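You operate a simulated robot arm through the tools that you are given. There is no shell and no other tool. Be economical: measure what you need, move in short steps, check, and stop when the job is done.

You run a simulated robot arm. Do the job below in one go: nothing can be reset, and whatever is moved stays where it is left.

## Task
The stool wobbles: swap the short leg for the square leg and lock it.
Fine: stand the short leg on the blue stand. Tap the red tee peg home with the mallet, fingers clear, and put the mallet back. Set down upright: short leg, mallet.
Where things are to end (x, y in the base frame): short leg within 60 mm of [540, -330].
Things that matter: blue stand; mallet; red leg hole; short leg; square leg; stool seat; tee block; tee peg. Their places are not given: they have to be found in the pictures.

It is judged by the outcome, as a careful person would: the job done as asked, and still so three seconds after it is handed in. It fails if anything else is knocked over, pushed out of place, dropped, spilled or broken.

## Robot
A 6-joint arm with a two-finger parallel gripper, fixed in place. Base frame: the origin is at the foot of the arm, x ahead of it, y to its left, z up. Lengths are in mm, angles in degrees, forces in N, time in s.
With the tool pointing down near the work surface it reaches from about 160 to 840 mm from the base axis. Its first joint turns from -166.0 to 166.0 degrees. Payload 3.91 kg.
The TCP is the grasp point between the finger pads, 30 mm short of the fingertips. In the tool frame z runs along the fingers and y along their closing line. Largest opening 110 mm; finger width 20, thickness 10; the body of the gripper, 48 by 112 mm, starts 55 mm behind the TCP.
Orientation is that of the tool frame in the base frame, as a unit quaternion [x, y, z, w]. With the fingers straight down and closing along the base's y, the tool's x points along the base's -x, its y along +y and its z along -z.

## Interface
- The arm moves only by the tool arm_command. Its argument "targets" is a list of rows, each a list of 7 numbers: the turn, a rotation vector about the tool's x, y, z in units of 120 degrees (1.0 is 120 degrees), then the shift along the tool's x, y, z in units of 300 mm (1.0 is 300 mm), then the gripper command, from -1 (shut) to 1 (fully open), values between in proportion. In form: [[rx, ry, rz, x, y, z, gripper], ...]. A call has 1 to 8 rows; each row is the pose to reach, as a shift and turn from the pose commanded when the call began, along the tool's axes at that moment. A call with a number of a shift or a turn outside -1 to 1 is refused whole. Rows are played at 5 a second. More than 50 mm and 8.6 degrees between two rows, or a gripper value outside its range, and nothing of the call is played. Where a pose cannot be reached the arm comes as near as it can. A force on the tool above 90 N (or 10 N above the force at the start of the call, whichever is more), or a blocked arm, ends the call early, and 0.2 s more pass. The fingers move at their own pace (about 108 mm/s each) and stop on an object; they squeeze with about 20 N. The grip force told is the motor's: it shows also when the fingers shut on nothing. Time passes only in rows, and 0.2 s behind the last, so rows that repeat a pose let the fingers close. It gives the time, the measured TCP pose, the force on the tool (base axes), the opening and the grip force at its end, in the units of the frame above (readings bear some noise), with the torque about the TCP (base axes, N m) and any sound that the robot's microphone picked up, and new pictures: "show" is both (left out), scene, wrist or none.
- Cameras (640 x 400 px; columns grow to the right, rows downward): "scene" is fixed at [408.2, 481.3, 1571.6]; the picture's right is [-1.00, 0.01, 0.00], its down [0.00, 0.45, -0.90] and it looks along [-0.01, -0.90, -0.45] (base axes); focal length 340 px, centre (320, 200). "wrist" rides on the gripper at [77, 7, -114] in the tool frame; the picture's right is [-0.09, 1.00, 0.00], its down [-0.80, -0.07, -0.59] and it looks along [-0.59, -0.05, 0.80] (tool axes); focal length 270 px, centre (320, 200).
- lift_body(by): slides the trunk up (or, below 0, down) by that many mm; the arm rides with it, the base frame stays. It gives what a move gives, with no picture.
- probe_pixels(camera, pixels): for up to 12 pixels [column, row] of the newest picture of that camera ("zoom" is the newest enlarged one), the place [x, y, z] in the base frame of the surface seen there, good to about 2 mm, but the place of the scene camera against the robot may be out by one fixed shift of up to 25 mm in any direction. No time passes.
- inspect(camera, box): a new picture of the part [left, top, right, bottom] of that camera's present view, enlarged. No time passes.
- job_done(): hands the job in; it is judged then, once.

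Go step by step. Measure first, check grasps and placings, and put right what went wrong. The budget is 80 turns and 200 pictures, counting those below and the enlarged ones. Unless the task says otherwise, let go and move clear before handing in, and close with one line.

The tools are called after "Call:" by a JSON object that holds its "name" and its "arguments". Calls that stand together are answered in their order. arm_command: Moves the arm, as the interface text tells. Its arguments: {"type":"object","properties":{"targets":{"type":"array","items":{"type":"array","items":{"type":"number"}}},"show":{"type":"string","enum":["both","scene","wrist","none"]}},"required":["targets"]} The other tools are called the same way: lift_body (by) slides the trunk up or down; probe_pixels (camera, pixels) gives the place of the surface under pixels of a picture; inspect (camera, box) takes an enlarged picture of a part of a camera's view; job_done () hands the job in.

At the start:

```text
t: 0.0
position: [346.1, -268.6, 1264.9]
ee_rot: [0.001, 1.0, 0.0, 0.0]
force: [0.0, 0.0, 0.7]
wrist_torque: [-0.05, 0.0, -0.02]
opening: 109.9
grasp_force: 0.0
trunk travel left (down, up): [-400.0, 140.0]
```

scene: 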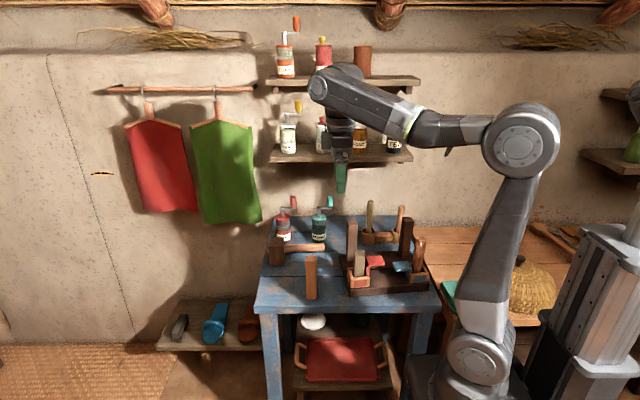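
wrist: 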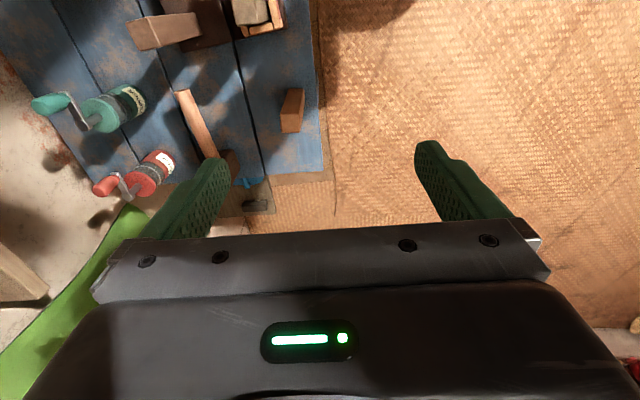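

The scene picture shows a blue table with the stool parts around (250-440, 190-310). I'll enlarge that region first.

Call:
{"name": "inspect", "arguments": {"camera": "scene", "box": [330, 190, 450, 310]}}

Call:
{"name": "inspect", "arguments": {"camera": "scene", "box": [250, 185, 350, 315]}}

Call:
{"name": "inspect", "arguments": {"camera": "wrist", "box": [0, 0, 340, 220]}}

```text
3.33 times, centred on (390, 250) of scene
```

zoom: 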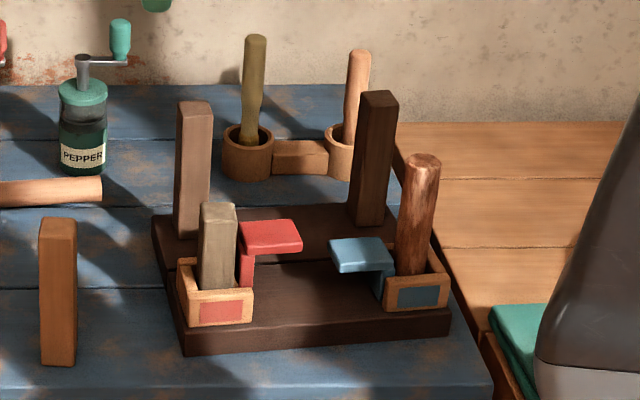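

```text
3.08 times, centred on (300, 250) of scene
```

zoom: 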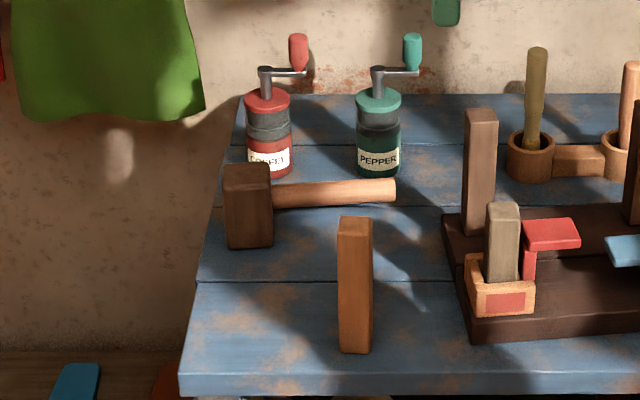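

```text
1.82 times, centred on (170, 110) of wrist
```

zoom: 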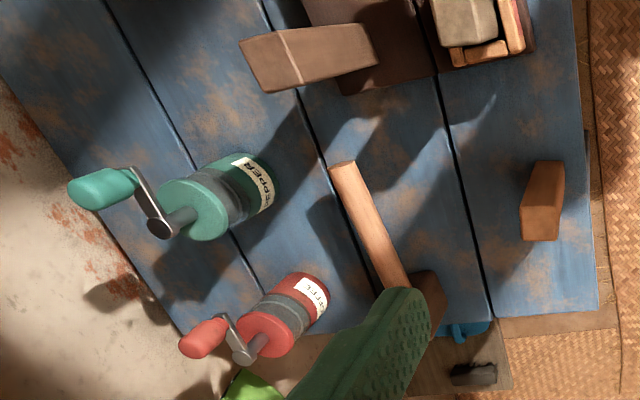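

The overview shows an upturned stool seat with legs, a red and a blue tee, a loose square leg and a mallet. I'll probe the places of these in a fresh zoom.

Call:
{"name": "inspect", "arguments": {"camera": "scene", "box": [250, 190, 442, 310]}}

Call:
{"name": "probe_pixels", "arguments": {"camera": "scene", "pixels": [[290, 295], [310, 260], [357, 256], [375, 260], [402, 267], [418, 240], [407, 222], [352, 225], [272, 248], [320, 247], [370, 237], [394, 237]]}}

Call:
{"name": "probe_pixels", "arguments": {"camera": "wrist", "pixels": [[290, 110], [200, 130], [250, 10], [160, 30], [300, 150], [240, 60], [270, 180], [220, 80], [235, 150], [180, 90]]}}

```text
3.33 times, centred on (346, 250) of scene
```

zoom: 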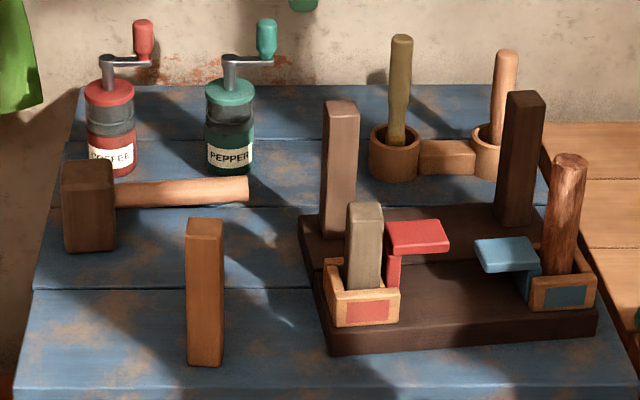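

```text
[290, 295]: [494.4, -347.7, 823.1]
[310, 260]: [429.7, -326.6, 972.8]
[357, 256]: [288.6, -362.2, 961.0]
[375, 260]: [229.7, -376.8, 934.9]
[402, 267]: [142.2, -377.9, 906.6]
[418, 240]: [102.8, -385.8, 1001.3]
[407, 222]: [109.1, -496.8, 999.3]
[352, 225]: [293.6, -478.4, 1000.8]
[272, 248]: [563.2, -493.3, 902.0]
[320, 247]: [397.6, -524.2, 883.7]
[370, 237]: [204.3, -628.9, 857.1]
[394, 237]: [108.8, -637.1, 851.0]
```

```text
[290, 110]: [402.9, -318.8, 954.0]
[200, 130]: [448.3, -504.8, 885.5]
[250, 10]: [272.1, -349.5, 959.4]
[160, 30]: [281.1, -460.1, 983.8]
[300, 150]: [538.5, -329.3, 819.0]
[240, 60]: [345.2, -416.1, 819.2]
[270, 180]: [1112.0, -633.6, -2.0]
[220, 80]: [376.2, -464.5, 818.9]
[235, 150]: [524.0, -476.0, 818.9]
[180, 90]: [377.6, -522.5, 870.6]
```

The tabletop is z≈819, the target (540, -330) lies on the blue table itself, and the short grey leg stands in the red-marked box near (288, -360). I'll move the wrist camera to look at the red corner closely.

Call:
{"name": "arm_command", "arguments": {"targets": [[0, 0, 0, 0.1, -0.05, 0.08, 1], [0, 0, 0, 0.2, -0.1, 0.16, 1], [0, 0, 0, 0.3, -0.15, 0.24, 1], [0, 0, 0, 0.4, -0.2, 0.32, 1], [0, 0, 0, 0.5, -0.25, 0.4, 1], [0, 0, 0, 0.613, -0.307, 0.483, 1]]}}

```text
t: 1.4
position: [160.8, -359.6, 1118.3]
ee_rot: [0.0, 1.0, 0.0, 0.0]
force: [-0.5, -0.3, 0.5]
wrist_torque: [-0.01, -0.03, 0.04]
opening: 109.6
grasp_force: 0.0
trunk travel left (down, up): [-400.0, 140.0]
```

scene: 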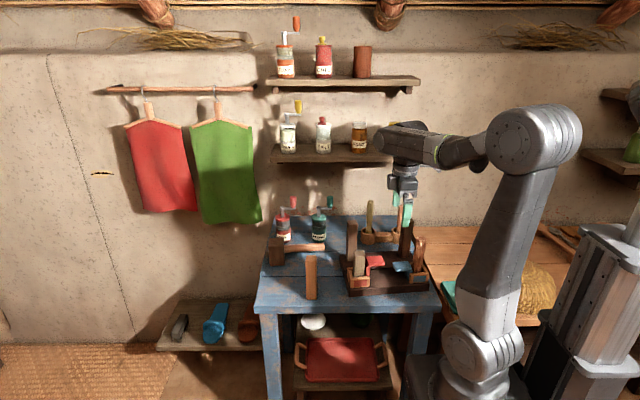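
wrist: 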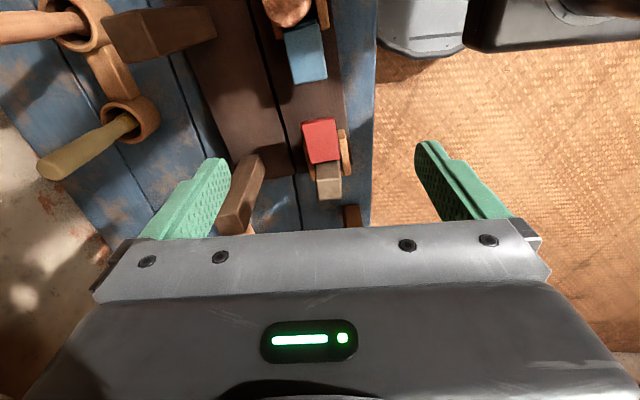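

Call:
{"name": "inspect", "arguments": {"camera": "wrist", "box": [260, 90, 380, 230]}}

Call:
{"name": "probe_pixels", "arguments": {"camera": "wrist", "pixels": [[320, 125], [335, 160], [318, 165], [340, 168], [342, 195], [319, 195], [304, 122], [333, 120], [343, 155], [305, 65], [290, 10], [352, 215]]}}

Call:
{"name": "inspect", "arguments": {"camera": "scene", "box": [335, 235, 435, 300]}}

```text
2.86 times, centred on (320, 160) of wrist
```

zoom: 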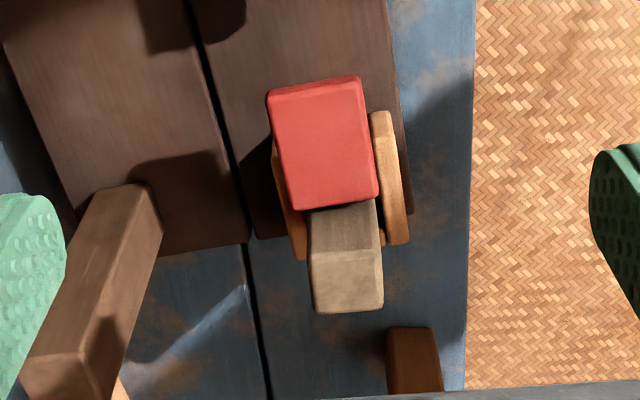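

```text
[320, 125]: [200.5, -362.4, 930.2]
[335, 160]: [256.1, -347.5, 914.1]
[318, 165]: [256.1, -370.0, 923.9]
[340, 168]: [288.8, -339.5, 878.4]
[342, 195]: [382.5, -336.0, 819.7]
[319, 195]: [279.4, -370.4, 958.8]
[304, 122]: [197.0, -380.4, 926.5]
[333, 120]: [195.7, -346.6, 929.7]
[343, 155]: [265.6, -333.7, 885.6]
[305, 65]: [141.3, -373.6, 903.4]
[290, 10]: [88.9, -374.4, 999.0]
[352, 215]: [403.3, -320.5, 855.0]
```

```text
6.15 times, centred on (385, 268) of scene
```

zoom: 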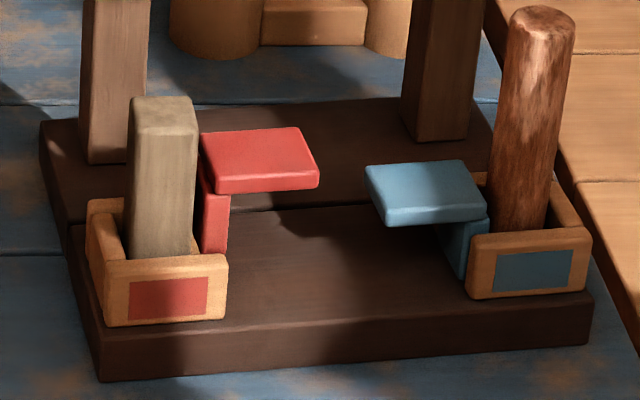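

The red tee top (z≈930) stands higher than the blue one (z≈903), so it is not home; the short leg sits in a three-walled box beside the tee stem. I'll probe edges in an enlarged wrist view.

Call:
{"name": "inspect", "arguments": {"camera": "wrist", "box": [270, 90, 370, 230]}}

```text
2.86 times, centred on (320, 160) of wrist
```

zoom: 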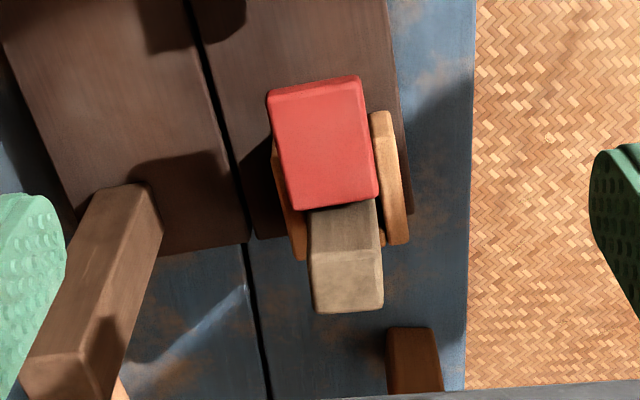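

Call:
{"name": "probe_pixels", "arguments": {"camera": "zoom", "pixels": [[314, 256], [380, 252], [318, 306], [380, 304], [348, 256], [348, 306], [285, 200], [372, 192], [318, 83], [390, 120], [397, 238], [318, 240]]}}

Call:
{"name": "probe_pixels", "arguments": {"camera": "scene", "pixels": [[357, 252], [370, 256], [310, 259], [400, 262], [418, 239], [352, 222]]}}

```text
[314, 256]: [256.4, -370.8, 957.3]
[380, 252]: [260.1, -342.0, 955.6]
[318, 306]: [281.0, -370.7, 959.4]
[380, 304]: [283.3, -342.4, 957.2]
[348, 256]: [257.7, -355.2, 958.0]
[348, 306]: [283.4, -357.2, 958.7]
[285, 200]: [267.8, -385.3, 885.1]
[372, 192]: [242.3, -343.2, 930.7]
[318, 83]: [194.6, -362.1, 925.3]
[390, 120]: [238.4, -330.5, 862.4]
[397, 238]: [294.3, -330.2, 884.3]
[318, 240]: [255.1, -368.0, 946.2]
```

```text
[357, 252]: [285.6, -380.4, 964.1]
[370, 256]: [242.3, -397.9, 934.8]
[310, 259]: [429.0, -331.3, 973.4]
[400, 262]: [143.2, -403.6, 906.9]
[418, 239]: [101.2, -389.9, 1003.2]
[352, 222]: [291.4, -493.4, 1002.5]
```

The short leg is about 30 mm square, centred at (270, -356), top 958, walls up to 885; plate of the red tee ends at x≈243. I'll move over it and descend part way.

Call:
{"name": "arm_command", "arguments": {"targets": [[0, 0, 0, -0.15, 0.012, 0, 1], [0, 0, 0, -0.3, 0.012, 0, 1], [0, 0, 0, -0.364, 0.012, 0.07, 1], [0, 0, 0, -0.364, 0.012, 0.22, 1], [0, 0, 0, -0.364, 0.012, 0.36, 1]]}}

```text
t: 2.6
position: [271.1, -357.2, 1011.3]
ee_rot: [0.0, 1.0, -0.001, 0.0]
force: [0.4, -0.2, 0.6]
wrist_torque: [-0.05, 0.0, 0.03]
opening: 109.8
grasp_force: 0.0
trunk travel left (down, up): [-400.0, 140.0]
```

scene: 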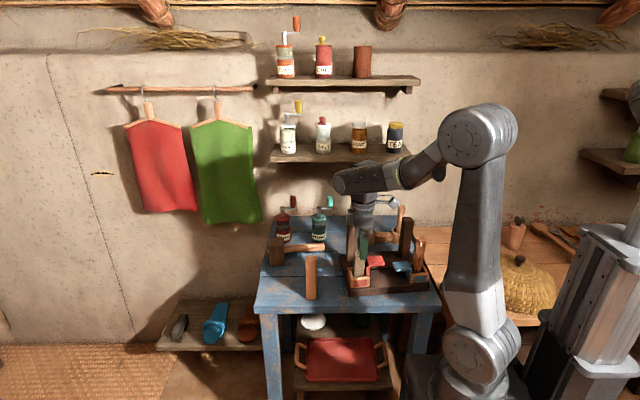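
wrist: 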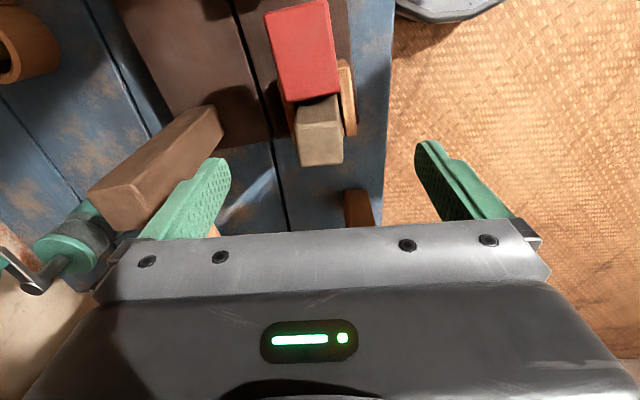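

The leg lies ahead at (320, 140) between the fingers; I'll re-probe it and the back leg near the left finger before descending.

Call:
{"name": "probe_pixels", "arguments": {"camera": "wrist", "pixels": [[298, 130], [341, 128], [303, 160], [341, 158], [320, 145], [200, 130], [220, 130], [150, 220], [290, 110], [345, 100], [282, 90], [305, 50]]}}

```text
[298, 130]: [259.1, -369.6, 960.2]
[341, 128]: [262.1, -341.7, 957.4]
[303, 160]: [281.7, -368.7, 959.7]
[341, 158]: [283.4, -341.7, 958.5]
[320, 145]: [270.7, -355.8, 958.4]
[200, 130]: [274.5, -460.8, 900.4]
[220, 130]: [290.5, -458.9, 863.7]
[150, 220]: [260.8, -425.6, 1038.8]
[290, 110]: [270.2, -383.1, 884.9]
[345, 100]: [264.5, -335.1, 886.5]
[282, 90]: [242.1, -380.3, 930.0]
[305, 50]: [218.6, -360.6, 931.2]
```

Centre (271, -356) is confirmed with ample clearance. I'll descend to z≈932 and close.

Call:
{"name": "arm_command", "arguments": {"targets": [[0, 0, 0, 0, 0.004, 0.14, 1], [0, 0, 0, 0, 0.004, 0.263, 1], [0, 0, 0, 0, 0.004, 0.263, -1], [0, 0, 0, 0, 0.004, 0.263, -1], [0, 0, 0, 0, 0.004, 0.263, -1]], "show": "wrist"}}

```text
t: 3.8
position: [271.1, -355.5, 932.4]
ee_rot: [0.0, 1.0, 0.0, 0.001]
force: [0.8, -4.3, -0.3]
wrist_torque: [-0.2, -0.04, 0.04]
opening: 31.5
grasp_force: 19.9
trunk travel left (down, up): [-400.0, 140.0]
```

wrist: 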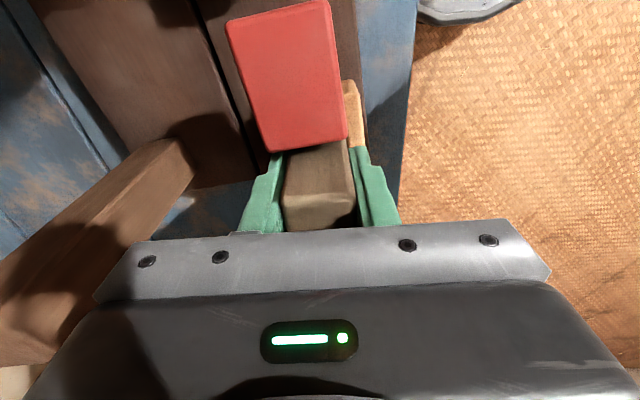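

Gripped at 31.5 mm opening with a small side force of -4 N. I'll lift it slowly and straight up.

Call:
{"name": "arm_command", "arguments": {"targets": [[0, 0, 0, 0, 0.002, -0.03, -1], [0, 0, 0, 0, 0.002, -0.07, -1], [0, 0, 0, 0, 0.002, -0.12, -1], [0, 0, 0, 0, 0.002, -0.17, -1]]}}

```text
t: 4.8
position: [271.1, -353.7, 983.3]
ee_rot: [0.0, 1.0, 0.001, 0.0]
force: [0.1, -0.4, -0.4]
wrist_torque: [-0.04, 0.01, -0.01]
opening: 31.6
grasp_force: 19.6
trunk travel left (down, up): [-400.0, 140.0]
```

scene: 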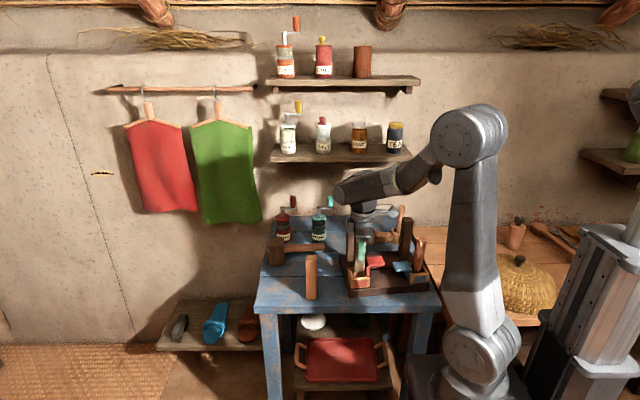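
wrist: 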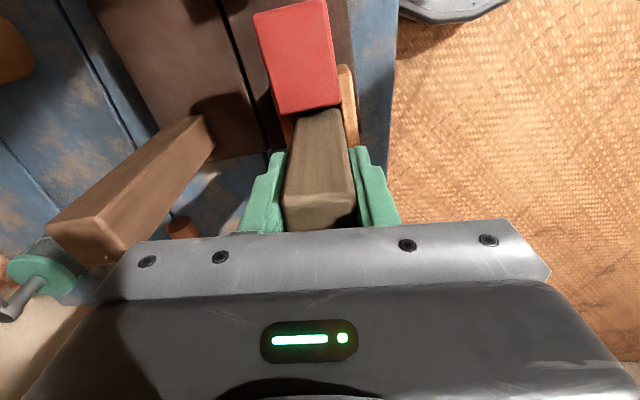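

The leg rises freely and the tee stays. I'll keep lifting to z≈1100.

Call:
{"name": "arm_command", "arguments": {"targets": [[0, 0, 0, 0, 0, -0.13, -1], [0, 0, 0, 0, 0, -0.26, -1], [0, 0, 0, 0, 0, -0.39, -1]]}}

Call:
{"name": "inspect", "arguments": {"camera": "scene", "box": [325, 200, 445, 300]}}

```text
t: 5.6
position: [271.0, -356.1, 1100.2]
ee_rot: [0.0, 1.0, -0.001, 0.0]
force: [-0.2, -0.7, -1.2]
wrist_torque: [-0.04, 0.0, 0.02]
opening: 31.9
grasp_force: 20.4
trunk travel left (down, up): [-400.0, 140.0]
```

scene: 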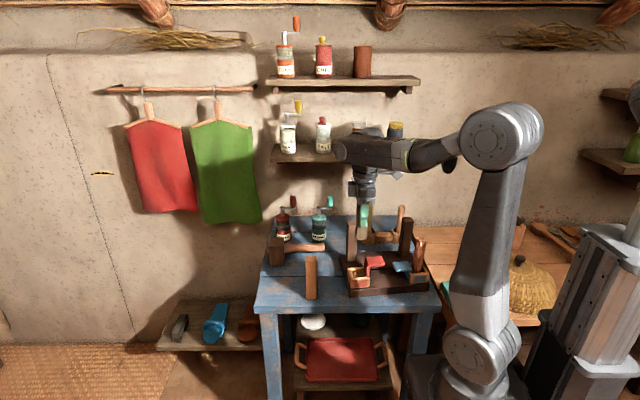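
wrist: 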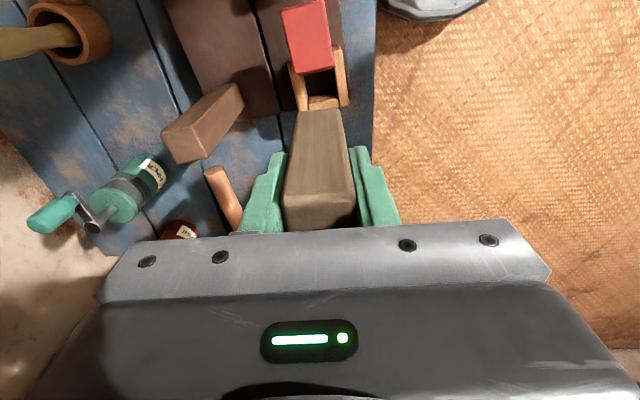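

```text
4.00 times, centred on (385, 250) of scene
```

zoom: 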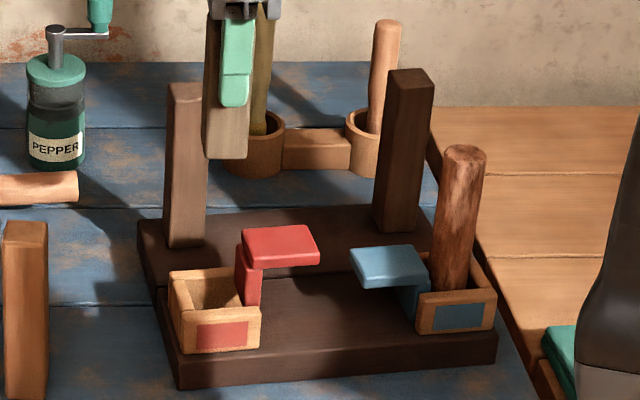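

Leg is out with the socket empty. I'll probe the leg bottom, socket floor and inner wall, and the drop area.

Call:
{"name": "probe_pixels", "arguments": {"camera": "zoom", "pixels": [[225, 154], [225, 148], [210, 290], [205, 305], [240, 280], [280, 290], [205, 275], [25, 225], [25, 390]]}}

Call:
{"name": "probe_pixels", "arguments": {"camera": "wrist", "pixels": [[320, 115], [321, 104], [305, 90], [338, 80], [340, 101], [320, 96], [225, 190], [215, 170], [300, 105], [345, 104], [312, 35]]}}

```text
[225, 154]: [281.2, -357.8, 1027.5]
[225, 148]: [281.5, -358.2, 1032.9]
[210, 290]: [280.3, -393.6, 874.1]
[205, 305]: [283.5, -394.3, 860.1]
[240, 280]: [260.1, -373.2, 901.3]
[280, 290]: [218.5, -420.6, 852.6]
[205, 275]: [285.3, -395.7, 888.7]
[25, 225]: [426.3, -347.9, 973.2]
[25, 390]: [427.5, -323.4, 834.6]
```

```text
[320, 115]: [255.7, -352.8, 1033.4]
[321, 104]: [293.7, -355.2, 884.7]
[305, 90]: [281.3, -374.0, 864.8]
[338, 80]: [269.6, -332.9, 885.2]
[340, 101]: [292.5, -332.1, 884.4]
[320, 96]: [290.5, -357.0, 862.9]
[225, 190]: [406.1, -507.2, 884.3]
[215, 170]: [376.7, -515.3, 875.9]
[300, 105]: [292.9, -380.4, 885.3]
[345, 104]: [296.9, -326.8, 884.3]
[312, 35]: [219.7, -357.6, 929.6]
```

Leg bottom is ~75 mm below the TCP (length ~102 mm). I'll carry it to (540, -330) at this height.

Call:
{"name": "arm_command", "arguments": {"targets": [[0, 0, 0, -0.15, 0.015, 0, -1], [0, 0, 0, -0.3, 0.03, 0, -1], [0, 0, 0, -0.45, 0.045, 0, -1], [0, 0, 0, -0.6, 0.06, 0, -1], [0, 0, 0, -0.75, 0.075, 0, -1], [0, 0, 0, -0.897, 0.087, 0, -1], [0, 0, 0, -0.897, 0.087, 0.15, -1], [0, 0, 0, -0.897, 0.087, 0.3, -1]]}}

Call:
{"name": "inspect", "arguments": {"camera": "scene", "box": [230, 190, 370, 320]}}

```text
t: 7.4
position: [540.8, -328.8, 1010.0]
ee_rot: [0.0, 1.0, 0.0, 0.0]
force: [-0.4, -0.1, -0.9]
wrist_torque: [-0.01, -0.02, -0.01]
opening: 31.8
grasp_force: 19.6
trunk travel left (down, up): [-400.0, 140.0]
```

scene: 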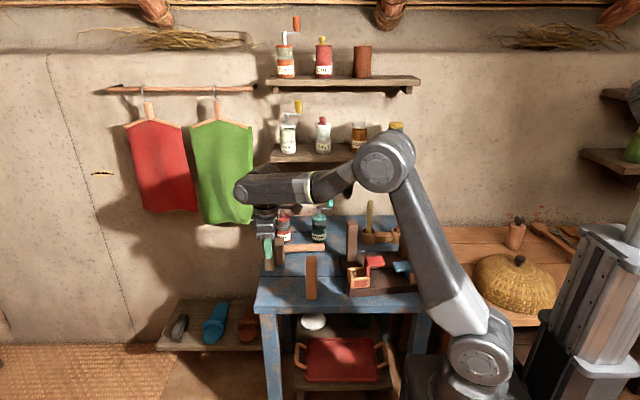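
wrist: 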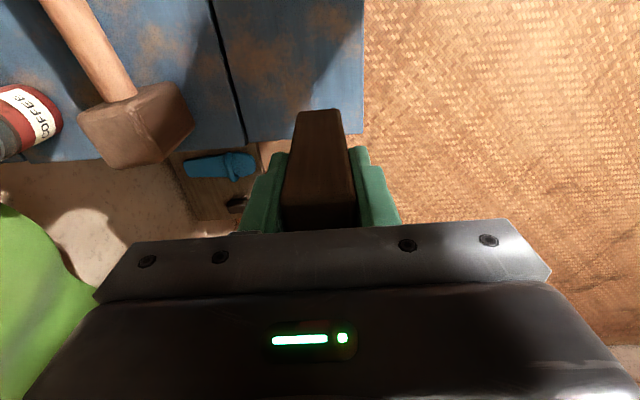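

```text
3.08 times, centred on (300, 255) of scene
```

zoom: 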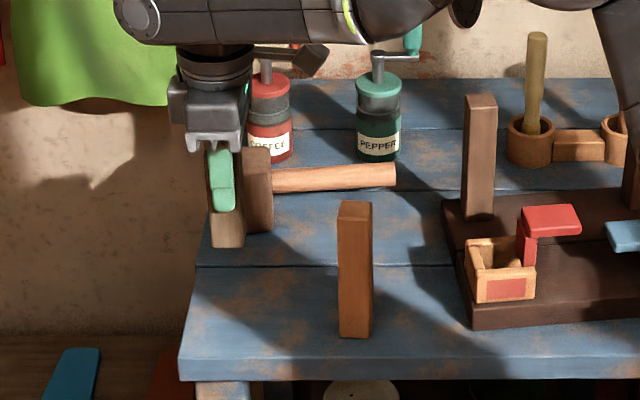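

The table's far edge is visible near (240,145); I'll probe it and the mallet head before lowering.

Call:
{"name": "probe_pixels", "arguments": {"camera": "wrist", "pixels": [[250, 135], [358, 125], [280, 120], [355, 60], [140, 105], [85, 110], [165, 155], [188, 120], [175, 88], [118, 160], [110, 60], [135, 92]]}}

```text
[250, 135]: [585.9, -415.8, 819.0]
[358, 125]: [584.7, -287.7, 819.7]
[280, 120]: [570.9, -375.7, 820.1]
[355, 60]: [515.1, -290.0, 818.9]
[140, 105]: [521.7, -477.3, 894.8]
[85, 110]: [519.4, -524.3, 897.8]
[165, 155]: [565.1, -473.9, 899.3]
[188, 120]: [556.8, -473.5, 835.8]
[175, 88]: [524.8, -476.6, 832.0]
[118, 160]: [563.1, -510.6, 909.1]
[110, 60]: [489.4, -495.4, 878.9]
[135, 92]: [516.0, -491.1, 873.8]
```

Edges at x≈587 and y≈-287 leave room. I'll lower to just above the table.

Call:
{"name": "arm_command", "arguments": {"targets": [[0, 0, 0, 0, -0.004, 0.15, -1], [0, 0, 0, 0, -0.004, 0.28, -1], [0, 0, 0, 0, -0.004, 0.35, -1], [0, 0, 0, 0, -0.004, 0.375, -1]], "show": "none"}}

Call:
{"name": "inspect", "arguments": {"camera": "scene", "box": [240, 230, 320, 310]}}

```text
t: 8.4
position: [540.5, -331.6, 901.2]
ee_rot: [0.0, 1.0, -0.002, 0.003]
force: [-0.4, 1.0, 18.6]
wrist_torque: [0.19, 0.05, -0.01]
opening: 31.7
grasp_force: 20.2
trunk travel left (down, up): [-400.0, 140.0]
```

```text
5.00 times, centred on (280, 270) of scene
```

zoom: 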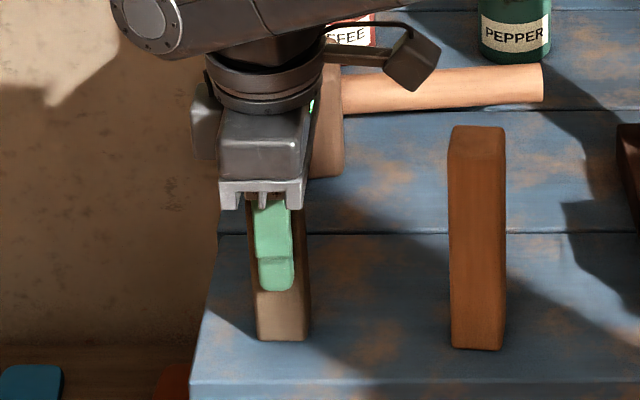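

Contact with the table is felt (18.6 N up), so the leg is standing. I'll back off the push slightly, open, and rise.

Call:
{"name": "arm_command", "arguments": {"targets": [[0, 0, 0, 0, 0, -0.01, -1], [0, 0, 0, 0, 0, -0.01, 0.3], [0, 0, 0, 0, 0, -0.01, 0.3], [0, 0, 0, 0, 0, -0.13, 0.3], [0, 0, 0, 0, 0, -0.28, 0.3], [0, 0, 0, 0, 0, -0.44, 0.3]]}}

```text
t: 9.8
position: [541.6, -330.8, 1028.5]
ee_rot: [0.0, 1.0, 0.0, 0.0]
force: [0.5, 0.7, 0.3]
wrist_torque: [0.01, 0.02, 0.01]
opening: 71.7
grasp_force: 0.1
trunk travel left (down, up): [-400.0, 140.0]
```

scene: 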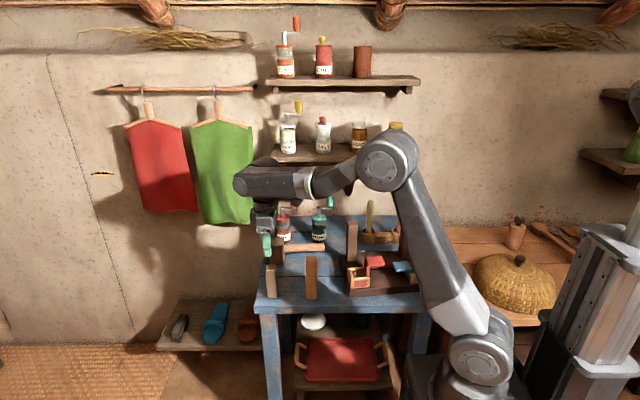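
wrist: 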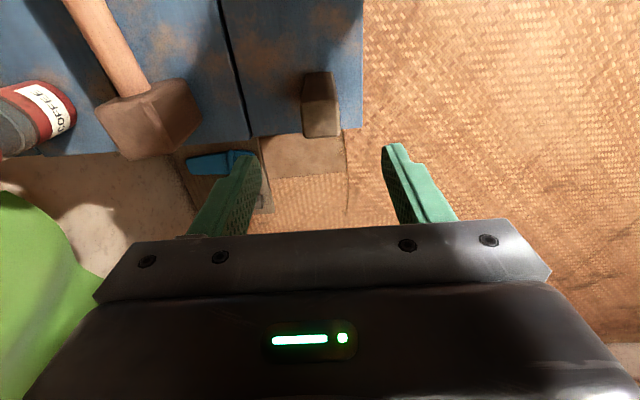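

The short leg stands upright. Now I'll move back so the wrist camera sees the square leg.

Call:
{"name": "arm_command", "arguments": {"targets": [[0, 0, 0, 0.05, 0, -0.12, 0.5], [0, 0, 0, 0.2, 0.005, -0.15, 0.5], [0, 0, 0, 0.35, 0.01, -0.15, 0.5], [0, 0, 0, 0.5, 0.02, -0.15, 0.5], [0, 0, 0, 0.65, 0.03, -0.15, 0.5], [0, 0, 0, 0.73, 0.035, -0.15, 0.5]], "show": "wrist"}}

Call:
{"name": "inspect", "arguments": {"camera": "wrist", "box": [240, 0, 400, 200]}}

```text
t: 11.2
position: [321.0, -319.9, 1074.3]
ee_rot: [0.0, 1.0, -0.001, -0.001]
force: [0.9, 0.5, -0.1]
wrist_torque: [0.0, 0.03, 0.01]
opening: 82.1
grasp_force: 0.1
trunk travel left (down, up): [-400.0, 140.0]
```

wrist: 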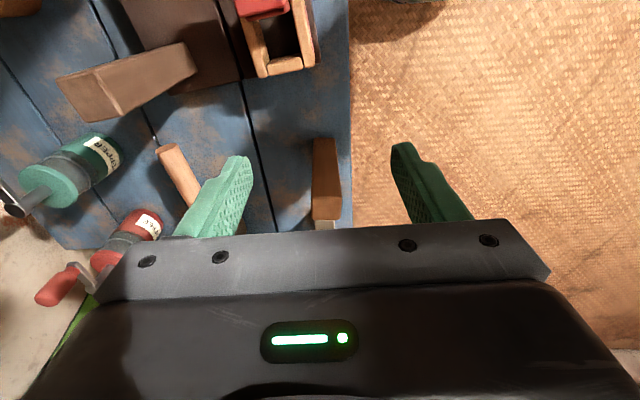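

```text
2.00 times, centred on (320, 100) of wrist
```

zoom: 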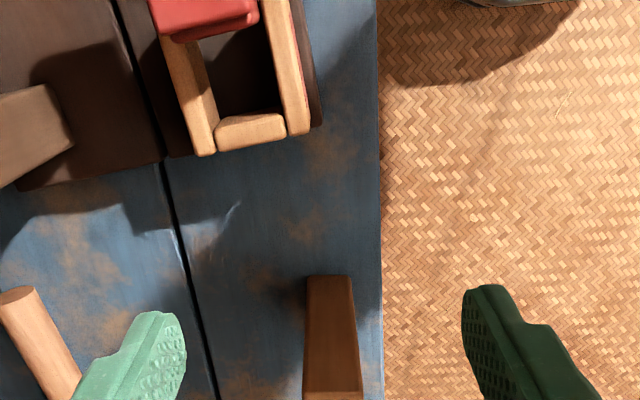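

Call:
{"name": "probe_pixels", "arguments": {"camera": "wrist", "pixels": [[316, 210], [340, 210], [325, 217], [315, 145], [334, 145], [325, 180], [327, 224]]}}

Call:
{"name": "probe_pixels", "arguments": {"camera": "zoom", "pixels": [[218, 140], [285, 135], [222, 122], [280, 116], [200, 60], [268, 60], [215, 110], [245, 100], [300, 110], [200, 145]]}}

```text
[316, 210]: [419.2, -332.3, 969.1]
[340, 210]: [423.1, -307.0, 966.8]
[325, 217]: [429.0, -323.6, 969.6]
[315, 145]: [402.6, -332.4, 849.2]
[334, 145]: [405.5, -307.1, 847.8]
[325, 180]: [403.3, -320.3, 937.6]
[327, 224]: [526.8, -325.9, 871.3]
```

```text
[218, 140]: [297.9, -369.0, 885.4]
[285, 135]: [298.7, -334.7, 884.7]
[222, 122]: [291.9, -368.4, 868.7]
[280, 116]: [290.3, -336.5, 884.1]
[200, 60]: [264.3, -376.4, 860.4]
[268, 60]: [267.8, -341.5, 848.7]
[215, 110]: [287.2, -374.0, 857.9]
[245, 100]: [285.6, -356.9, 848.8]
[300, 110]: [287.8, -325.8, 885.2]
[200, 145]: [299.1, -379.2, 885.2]
```

Square leg spans x 403–431, y -333…-306, top 970: centre (417, -320). I'll go over it, descend and grip at z≈940.

Call:
{"name": "arm_command", "arguments": {"targets": [[0, 0, 0, -0.16, 0, 0, 0.5], [0, 0, 0, -0.32, 0, 0, 0.5], [0, 0, 0, -0.32, 0, 0.15, 0.5], [0, 0, 0, -0.32, 0, 0.3, 0.5], [0, 0, 0, -0.32, 0, 0.445, 0.5], [0, 0, 0, -0.32, 0, 0.445, -1], [0, 0, 0, -0.32, 0, 0.445, -1], [0, 0, 0, -0.32, 0, 0.445, -1]]}}

```text
t: 13.0
position: [416.9, -320.5, 940.0]
ee_rot: [0.0, 1.0, -0.001, 0.0]
force: [-1.2, 0.1, 0.6]
wrist_torque: [0.08, 0.03, -0.01]
opening: 31.7
grasp_force: 20.6
trunk travel left (down, up): [-400.0, 140.0]
```

scene: 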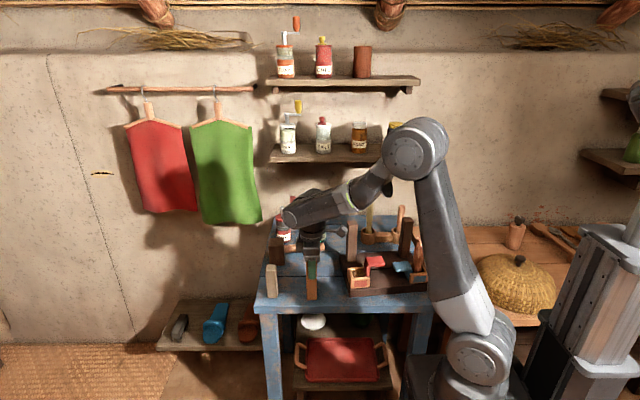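
wrist: 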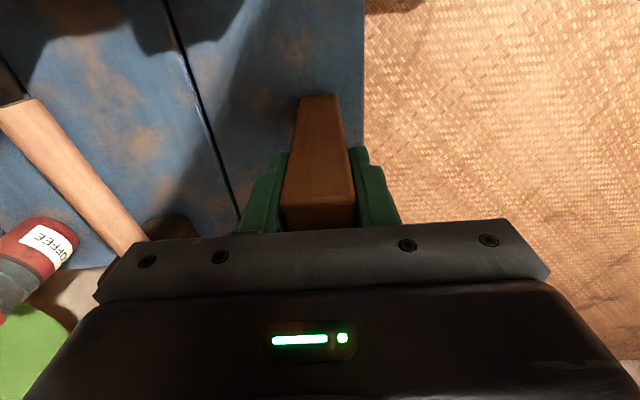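

Gripped at 31.7 mm. Lift 120 mm and carry to above the red socket (272, -356).

Call:
{"name": "arm_command", "arguments": {"targets": [[0, 0, 0, 0, 0, -0.1, -1], [0, 0, 0, 0, 0, -0.25, -1], [0, 0, 0, 0, 0, -0.4, -1], [0, 0, 0, 0.13, -0.03, -0.4, -1], [0, 0, 0, 0.26, -0.06, -0.4, -1], [0, 0, 0, 0.39, -0.09, -0.4, -1], [0, 0, 0, 0.483, -0.118, -0.4, -1]]}}

Call:
{"name": "inspect", "arguments": {"camera": "scene", "box": [325, 210, 425, 310]}}

Call:
{"name": "inspect", "arguments": {"camera": "wrist", "box": [240, 0, 400, 200]}}

```text
t: 14.6
position: [272.3, -355.7, 1061.4]
ee_rot: [0.0, 1.0, 0.0, 0.0]
force: [-0.2, 0.7, -1.8]
wrist_torque: [0.0, -0.01, 0.0]
opening: 31.7
grasp_force: 19.8
trunk travel left (down, up): [-400.0, 140.0]
```

scene: 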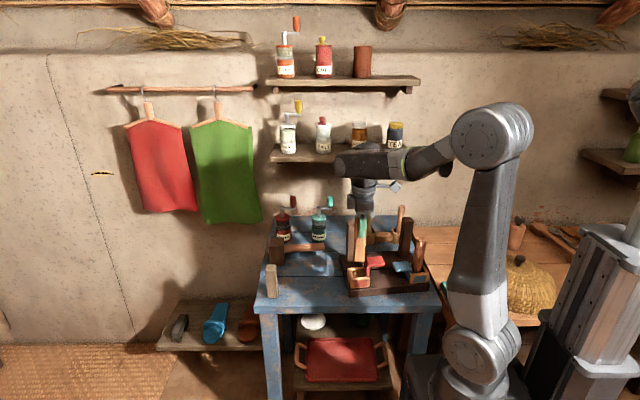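
wrist: 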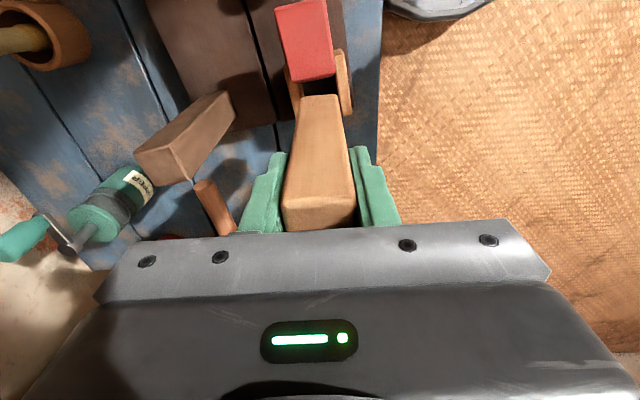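

```text
4.00 times, centred on (375, 260) of scene
```

zoom: 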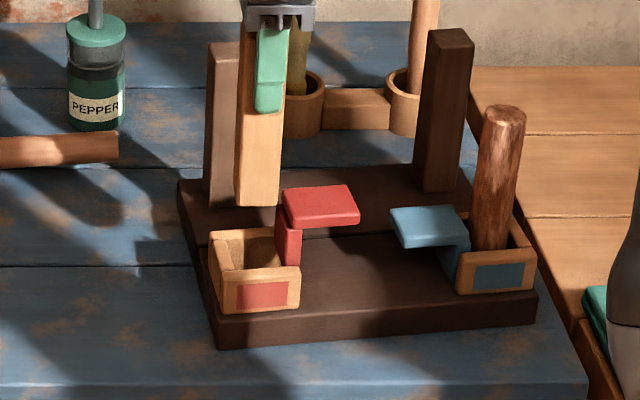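

```text
2.00 times, centred on (320, 100) of wrist
```

zoom: 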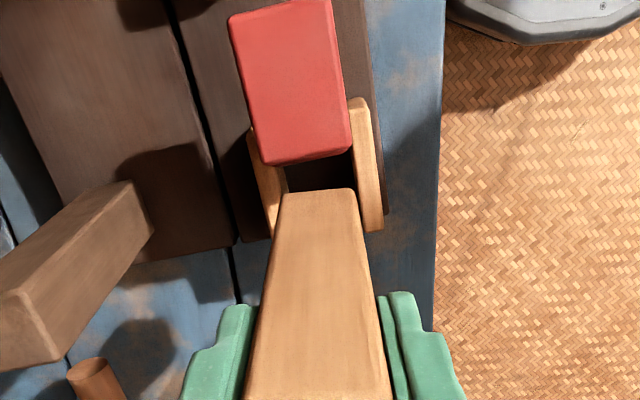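

The leg is lined up between the walls; I'll probe its lower edges against walls and tee.

Call:
{"name": "probe_pixels", "arguments": {"camera": "zoom", "pixels": [[288, 196], [353, 194], [318, 198], [270, 162], [345, 150], [300, 160], [355, 130], [276, 185], [290, 180], [310, 178]]}}

```text
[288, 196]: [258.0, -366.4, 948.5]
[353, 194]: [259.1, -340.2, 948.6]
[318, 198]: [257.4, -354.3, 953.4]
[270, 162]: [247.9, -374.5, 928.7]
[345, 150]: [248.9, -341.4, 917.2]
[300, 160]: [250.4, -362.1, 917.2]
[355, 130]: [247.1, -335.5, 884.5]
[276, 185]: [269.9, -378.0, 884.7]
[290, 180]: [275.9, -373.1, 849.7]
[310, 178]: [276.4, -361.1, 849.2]
```

Gaps: back wall ~5 mm, front ~3, far wall ~2, tee ~7. I'll nudge -1.5 mm in y, -1 mm in x and lower to bottom at ~z 862.

Call:
{"name": "arm_command", "arguments": {"targets": [[0, 0, 0, 0.004, -0.005, 0.1, -1], [0, 0, 0, 0.004, -0.005, 0.17, -1], [0, 0, 0, 0.004, -0.005, 0.22, -1], [0, 0, 0, 0.004, -0.005, 0.26, -1]]}}

Call:
{"name": "inspect", "arguments": {"camera": "scene", "box": [325, 210, 425, 310]}}

```text
t: 15.6
position: [270.9, -356.0, 982.6]
ee_rot: [0.0, 1.0, -0.001, 0.001]
force: [-2.3, 0.5, 18.1]
wrist_torque: [0.27, -0.13, 0.03]
opening: 31.7
grasp_force: 19.9
trunk travel left (down, up): [-400.0, 140.0]
```

scene: 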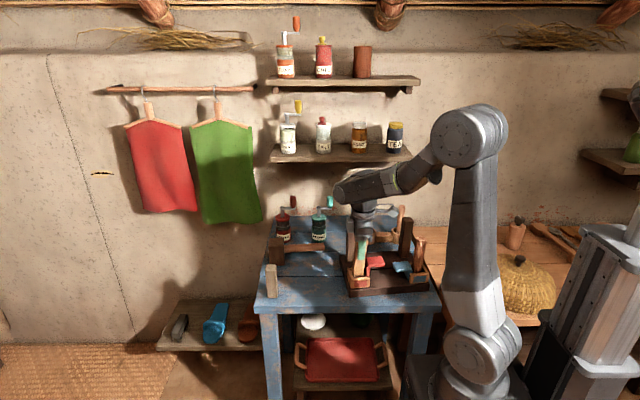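
wrist: 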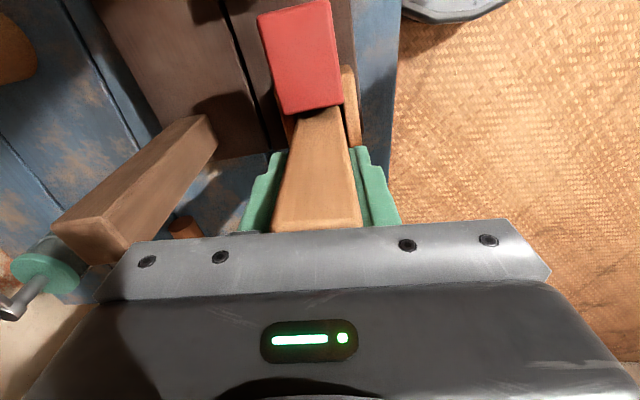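

```text
4.00 times, centred on (375, 260) of scene
```

zoom: 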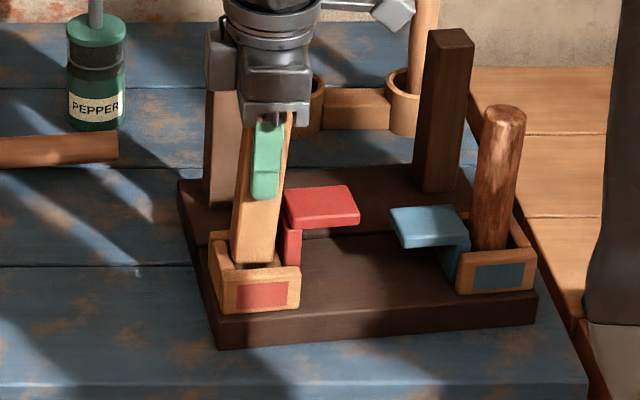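

Contact at TCP z 982 with 18 N, and the leg has tipped slightly in the pads (bottom toward +x). I'll probe its faces to see tilt and height.

Call:
{"name": "inspect", "arguments": {"camera": "wrist", "box": [240, 40, 400, 240]}}

Call:
{"name": "probe_pixels", "arguments": {"camera": "wrist", "pixels": [[320, 112], [320, 140], [320, 170], [318, 200], [318, 215], [318, 222], [303, 115], [337, 113], [340, 106], [293, 120]]}}

Call:
{"name": "probe_pixels", "arguments": {"camera": "scene", "pixels": [[387, 275], [388, 262], [386, 274], [384, 270], [381, 268], [392, 245], [387, 265]]}}

```text
2.00 times, centred on (320, 140) of wrist
```

zoom: 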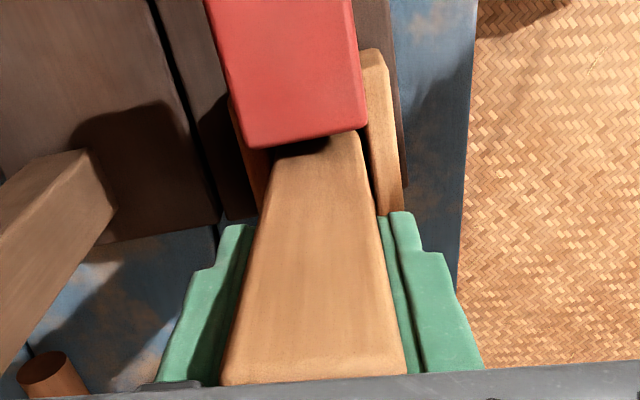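

```text
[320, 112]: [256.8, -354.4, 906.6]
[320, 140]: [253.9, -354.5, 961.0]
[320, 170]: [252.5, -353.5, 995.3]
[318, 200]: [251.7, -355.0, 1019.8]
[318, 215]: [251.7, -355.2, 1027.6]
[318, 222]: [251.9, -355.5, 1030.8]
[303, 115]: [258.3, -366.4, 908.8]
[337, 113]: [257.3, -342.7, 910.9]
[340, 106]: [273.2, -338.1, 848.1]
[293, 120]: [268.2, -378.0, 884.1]
```

```text
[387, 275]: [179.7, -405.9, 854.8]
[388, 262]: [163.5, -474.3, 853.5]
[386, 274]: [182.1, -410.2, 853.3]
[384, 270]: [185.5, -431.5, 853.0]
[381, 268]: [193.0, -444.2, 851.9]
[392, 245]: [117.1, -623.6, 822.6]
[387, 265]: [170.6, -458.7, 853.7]
```

The leg slid up ~20 mm in the pads: its bottom (+x edge) had landed on the far wall top (z≈885), and it tilts 2.6°. I'll lift, turn +2.6° about y to make it vertical, and re-measure.

Call:
{"name": "arm_command", "arguments": {"targets": [[0, 0, 0, 0, 0, -0.06, -1], [0, 0.0217, 0, 0, 0, -0.1, -1], [0, 0.0217, 0, 0, 0, -0.1, -1]]}}

Call:
{"name": "probe_pixels", "arguments": {"camera": "wrist", "pixels": [[320, 118], [320, 140], [320, 170], [318, 200], [318, 215], [318, 222], [307, 118], [334, 118], [300, 150], [338, 150]]}}

Call:
{"name": "inspect", "arguments": {"camera": "wrist", "box": [240, 40, 400, 240]}}

Call:
{"name": "inspect", "arguments": {"camera": "scene", "box": [325, 210, 425, 310]}}

```text
t: 16.4
position: [271.1, -356.7, 1012.1]
ee_rot: [0.0, 1.0, -0.001, -0.022]
force: [0.0, -0.6, 0.1]
wrist_torque: [0.04, 0.02, 0.03]
opening: 31.8
grasp_force: 20.0
trunk travel left (down, up): [-400.0, 140.0]
```

scene: 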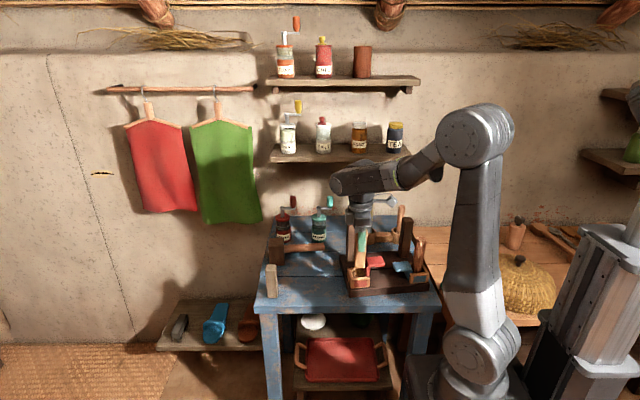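
wrist: 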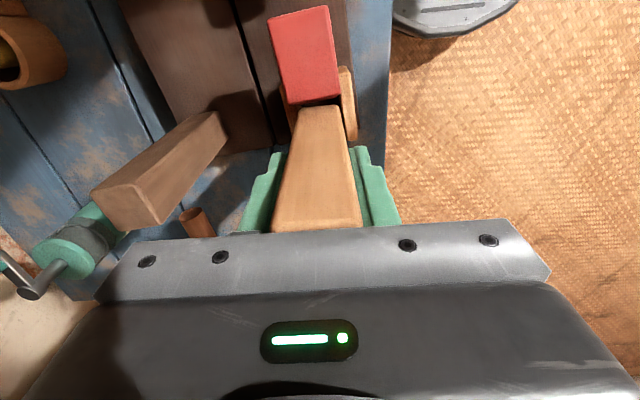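

```text
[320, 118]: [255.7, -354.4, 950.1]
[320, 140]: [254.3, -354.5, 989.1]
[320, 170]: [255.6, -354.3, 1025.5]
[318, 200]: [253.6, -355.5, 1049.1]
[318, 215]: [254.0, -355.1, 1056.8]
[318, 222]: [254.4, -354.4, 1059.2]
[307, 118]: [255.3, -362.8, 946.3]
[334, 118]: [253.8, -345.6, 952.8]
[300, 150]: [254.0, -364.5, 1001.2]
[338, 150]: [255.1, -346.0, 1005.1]
```

```text
2.00 times, centred on (320, 140) of wrist
```

zoom: 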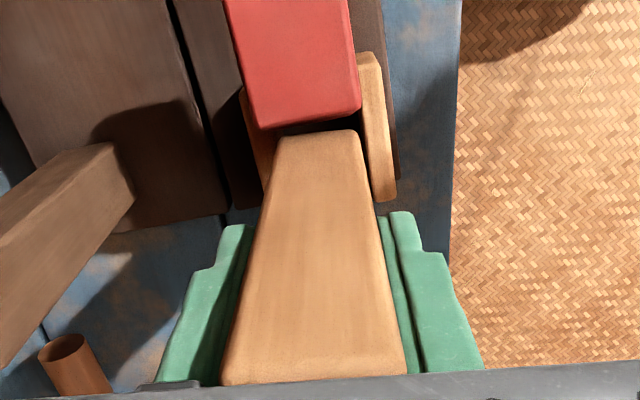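

```text
4.00 times, centred on (375, 260) of scene
```

zoom: 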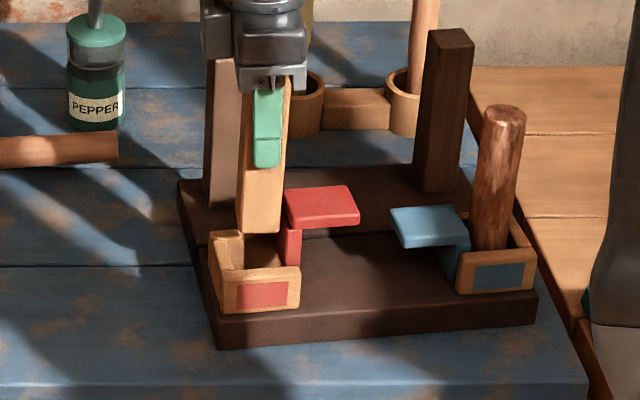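

The leg is now vertical (near face x≈254.5, so 254–285 in x, -370…-340 in y), bottom ≈910. I'll lower it straight down in steps, compensating for the tilt of the tool axis.

Call:
{"name": "arm_command", "arguments": {"targets": [[0, 0, 0, -0.003, -0.001, 0.06, -1], [0, 0, 0, -0.005, -0.001, 0.1, -1], [0, 0, 0, -0.006, -0.001, 0.14, -1], [0, 0, 0, -0.008, -0.001, 0.175, -1]]}}

Call:
{"name": "inspect", "arguments": {"camera": "scene", "box": [325, 210, 425, 310]}}

```text
t: 17.4
position: [271.8, -355.2, 958.5]
ee_rot: [-0.001, 1.0, 0.0, -0.022]
force: [0.5, -0.2, -2.1]
wrist_torque: [-0.02, -0.01, -0.01]
opening: 31.6
grasp_force: 19.8
trunk travel left (down, up): [-400.0, 140.0]
```

scene: 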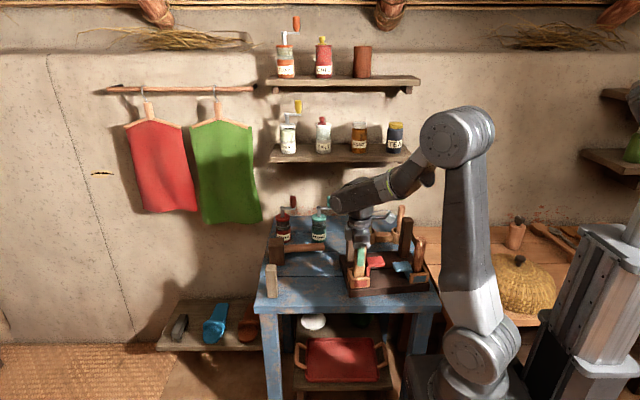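
wrist: 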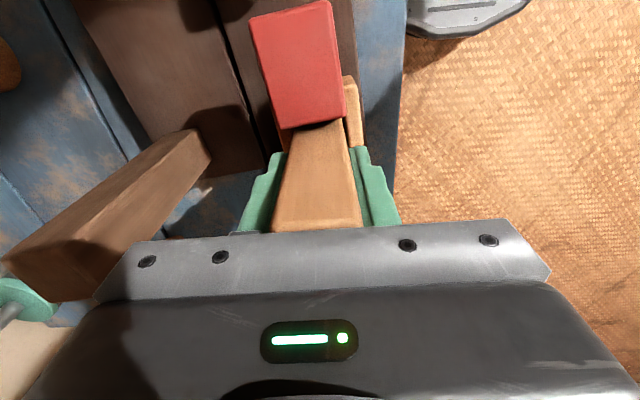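

```text
4.00 times, centred on (375, 260) of scene
```

zoom: 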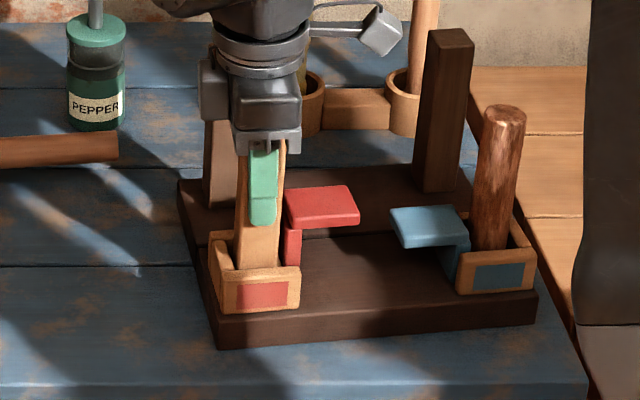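

No contact and the leg is inside the socket. Lower the last few millimetres.

Call:
{"name": "arm_command", "arguments": {"targets": [[0, 0, 0, 0, 0, 0.012, -1], [0, 0, 0, -0.001, 0, 0.022, -1], [0, 0, 0, -0.001, 0, 0.03, -1]], "show": "wrist"}}

```text
t: 18.2
position: [271.4, -357.4, 952.6]
ee_rot: [0.0, 1.0, 0.0, -0.023]
force: [0.7, -0.5, -1.0]
wrist_torque: [-0.01, -0.03, 0.01]
opening: 31.7
grasp_force: 20.3
trunk travel left (down, up): [-400.0, 140.0]
```

wrist: 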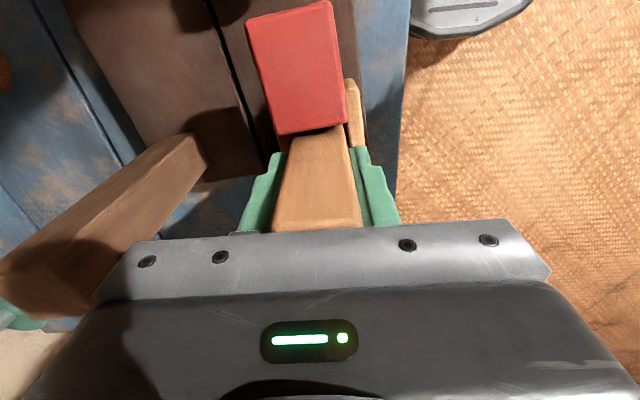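

Still no contact (force ~-1 N); commanded ≈950. Lowering a few mm more in small steps.

Call:
{"name": "arm_command", "arguments": {"targets": [[0, 0, 0, 0, 0, 0.01, -1], [0, 0, 0, -0.001, 0, 0.018, -1], [0, 0, 0, -0.001, 0, 0.018, -1]], "show": "none"}}

Call:
{"name": "probe_pixels", "arguments": {"camera": "wrist", "pixels": [[320, 142], [320, 180], [318, 215], [318, 226], [295, 50], [320, 120]]}}

```text
t: 19.0
position: [271.3, -355.9, 947.3]
ee_rot: [0.001, 1.0, -0.002, -0.022]
force: [3.0, -0.9, 19.5]
wrist_torque: [0.1, 0.11, 0.01]
opening: 32.0
grasp_force: 19.6
trunk travel left (down, up): [-400.0, 140.0]
```

```text
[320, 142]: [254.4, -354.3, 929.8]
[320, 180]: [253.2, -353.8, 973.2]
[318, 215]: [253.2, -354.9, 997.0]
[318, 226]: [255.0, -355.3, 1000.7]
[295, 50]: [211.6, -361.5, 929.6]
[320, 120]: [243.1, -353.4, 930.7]
```

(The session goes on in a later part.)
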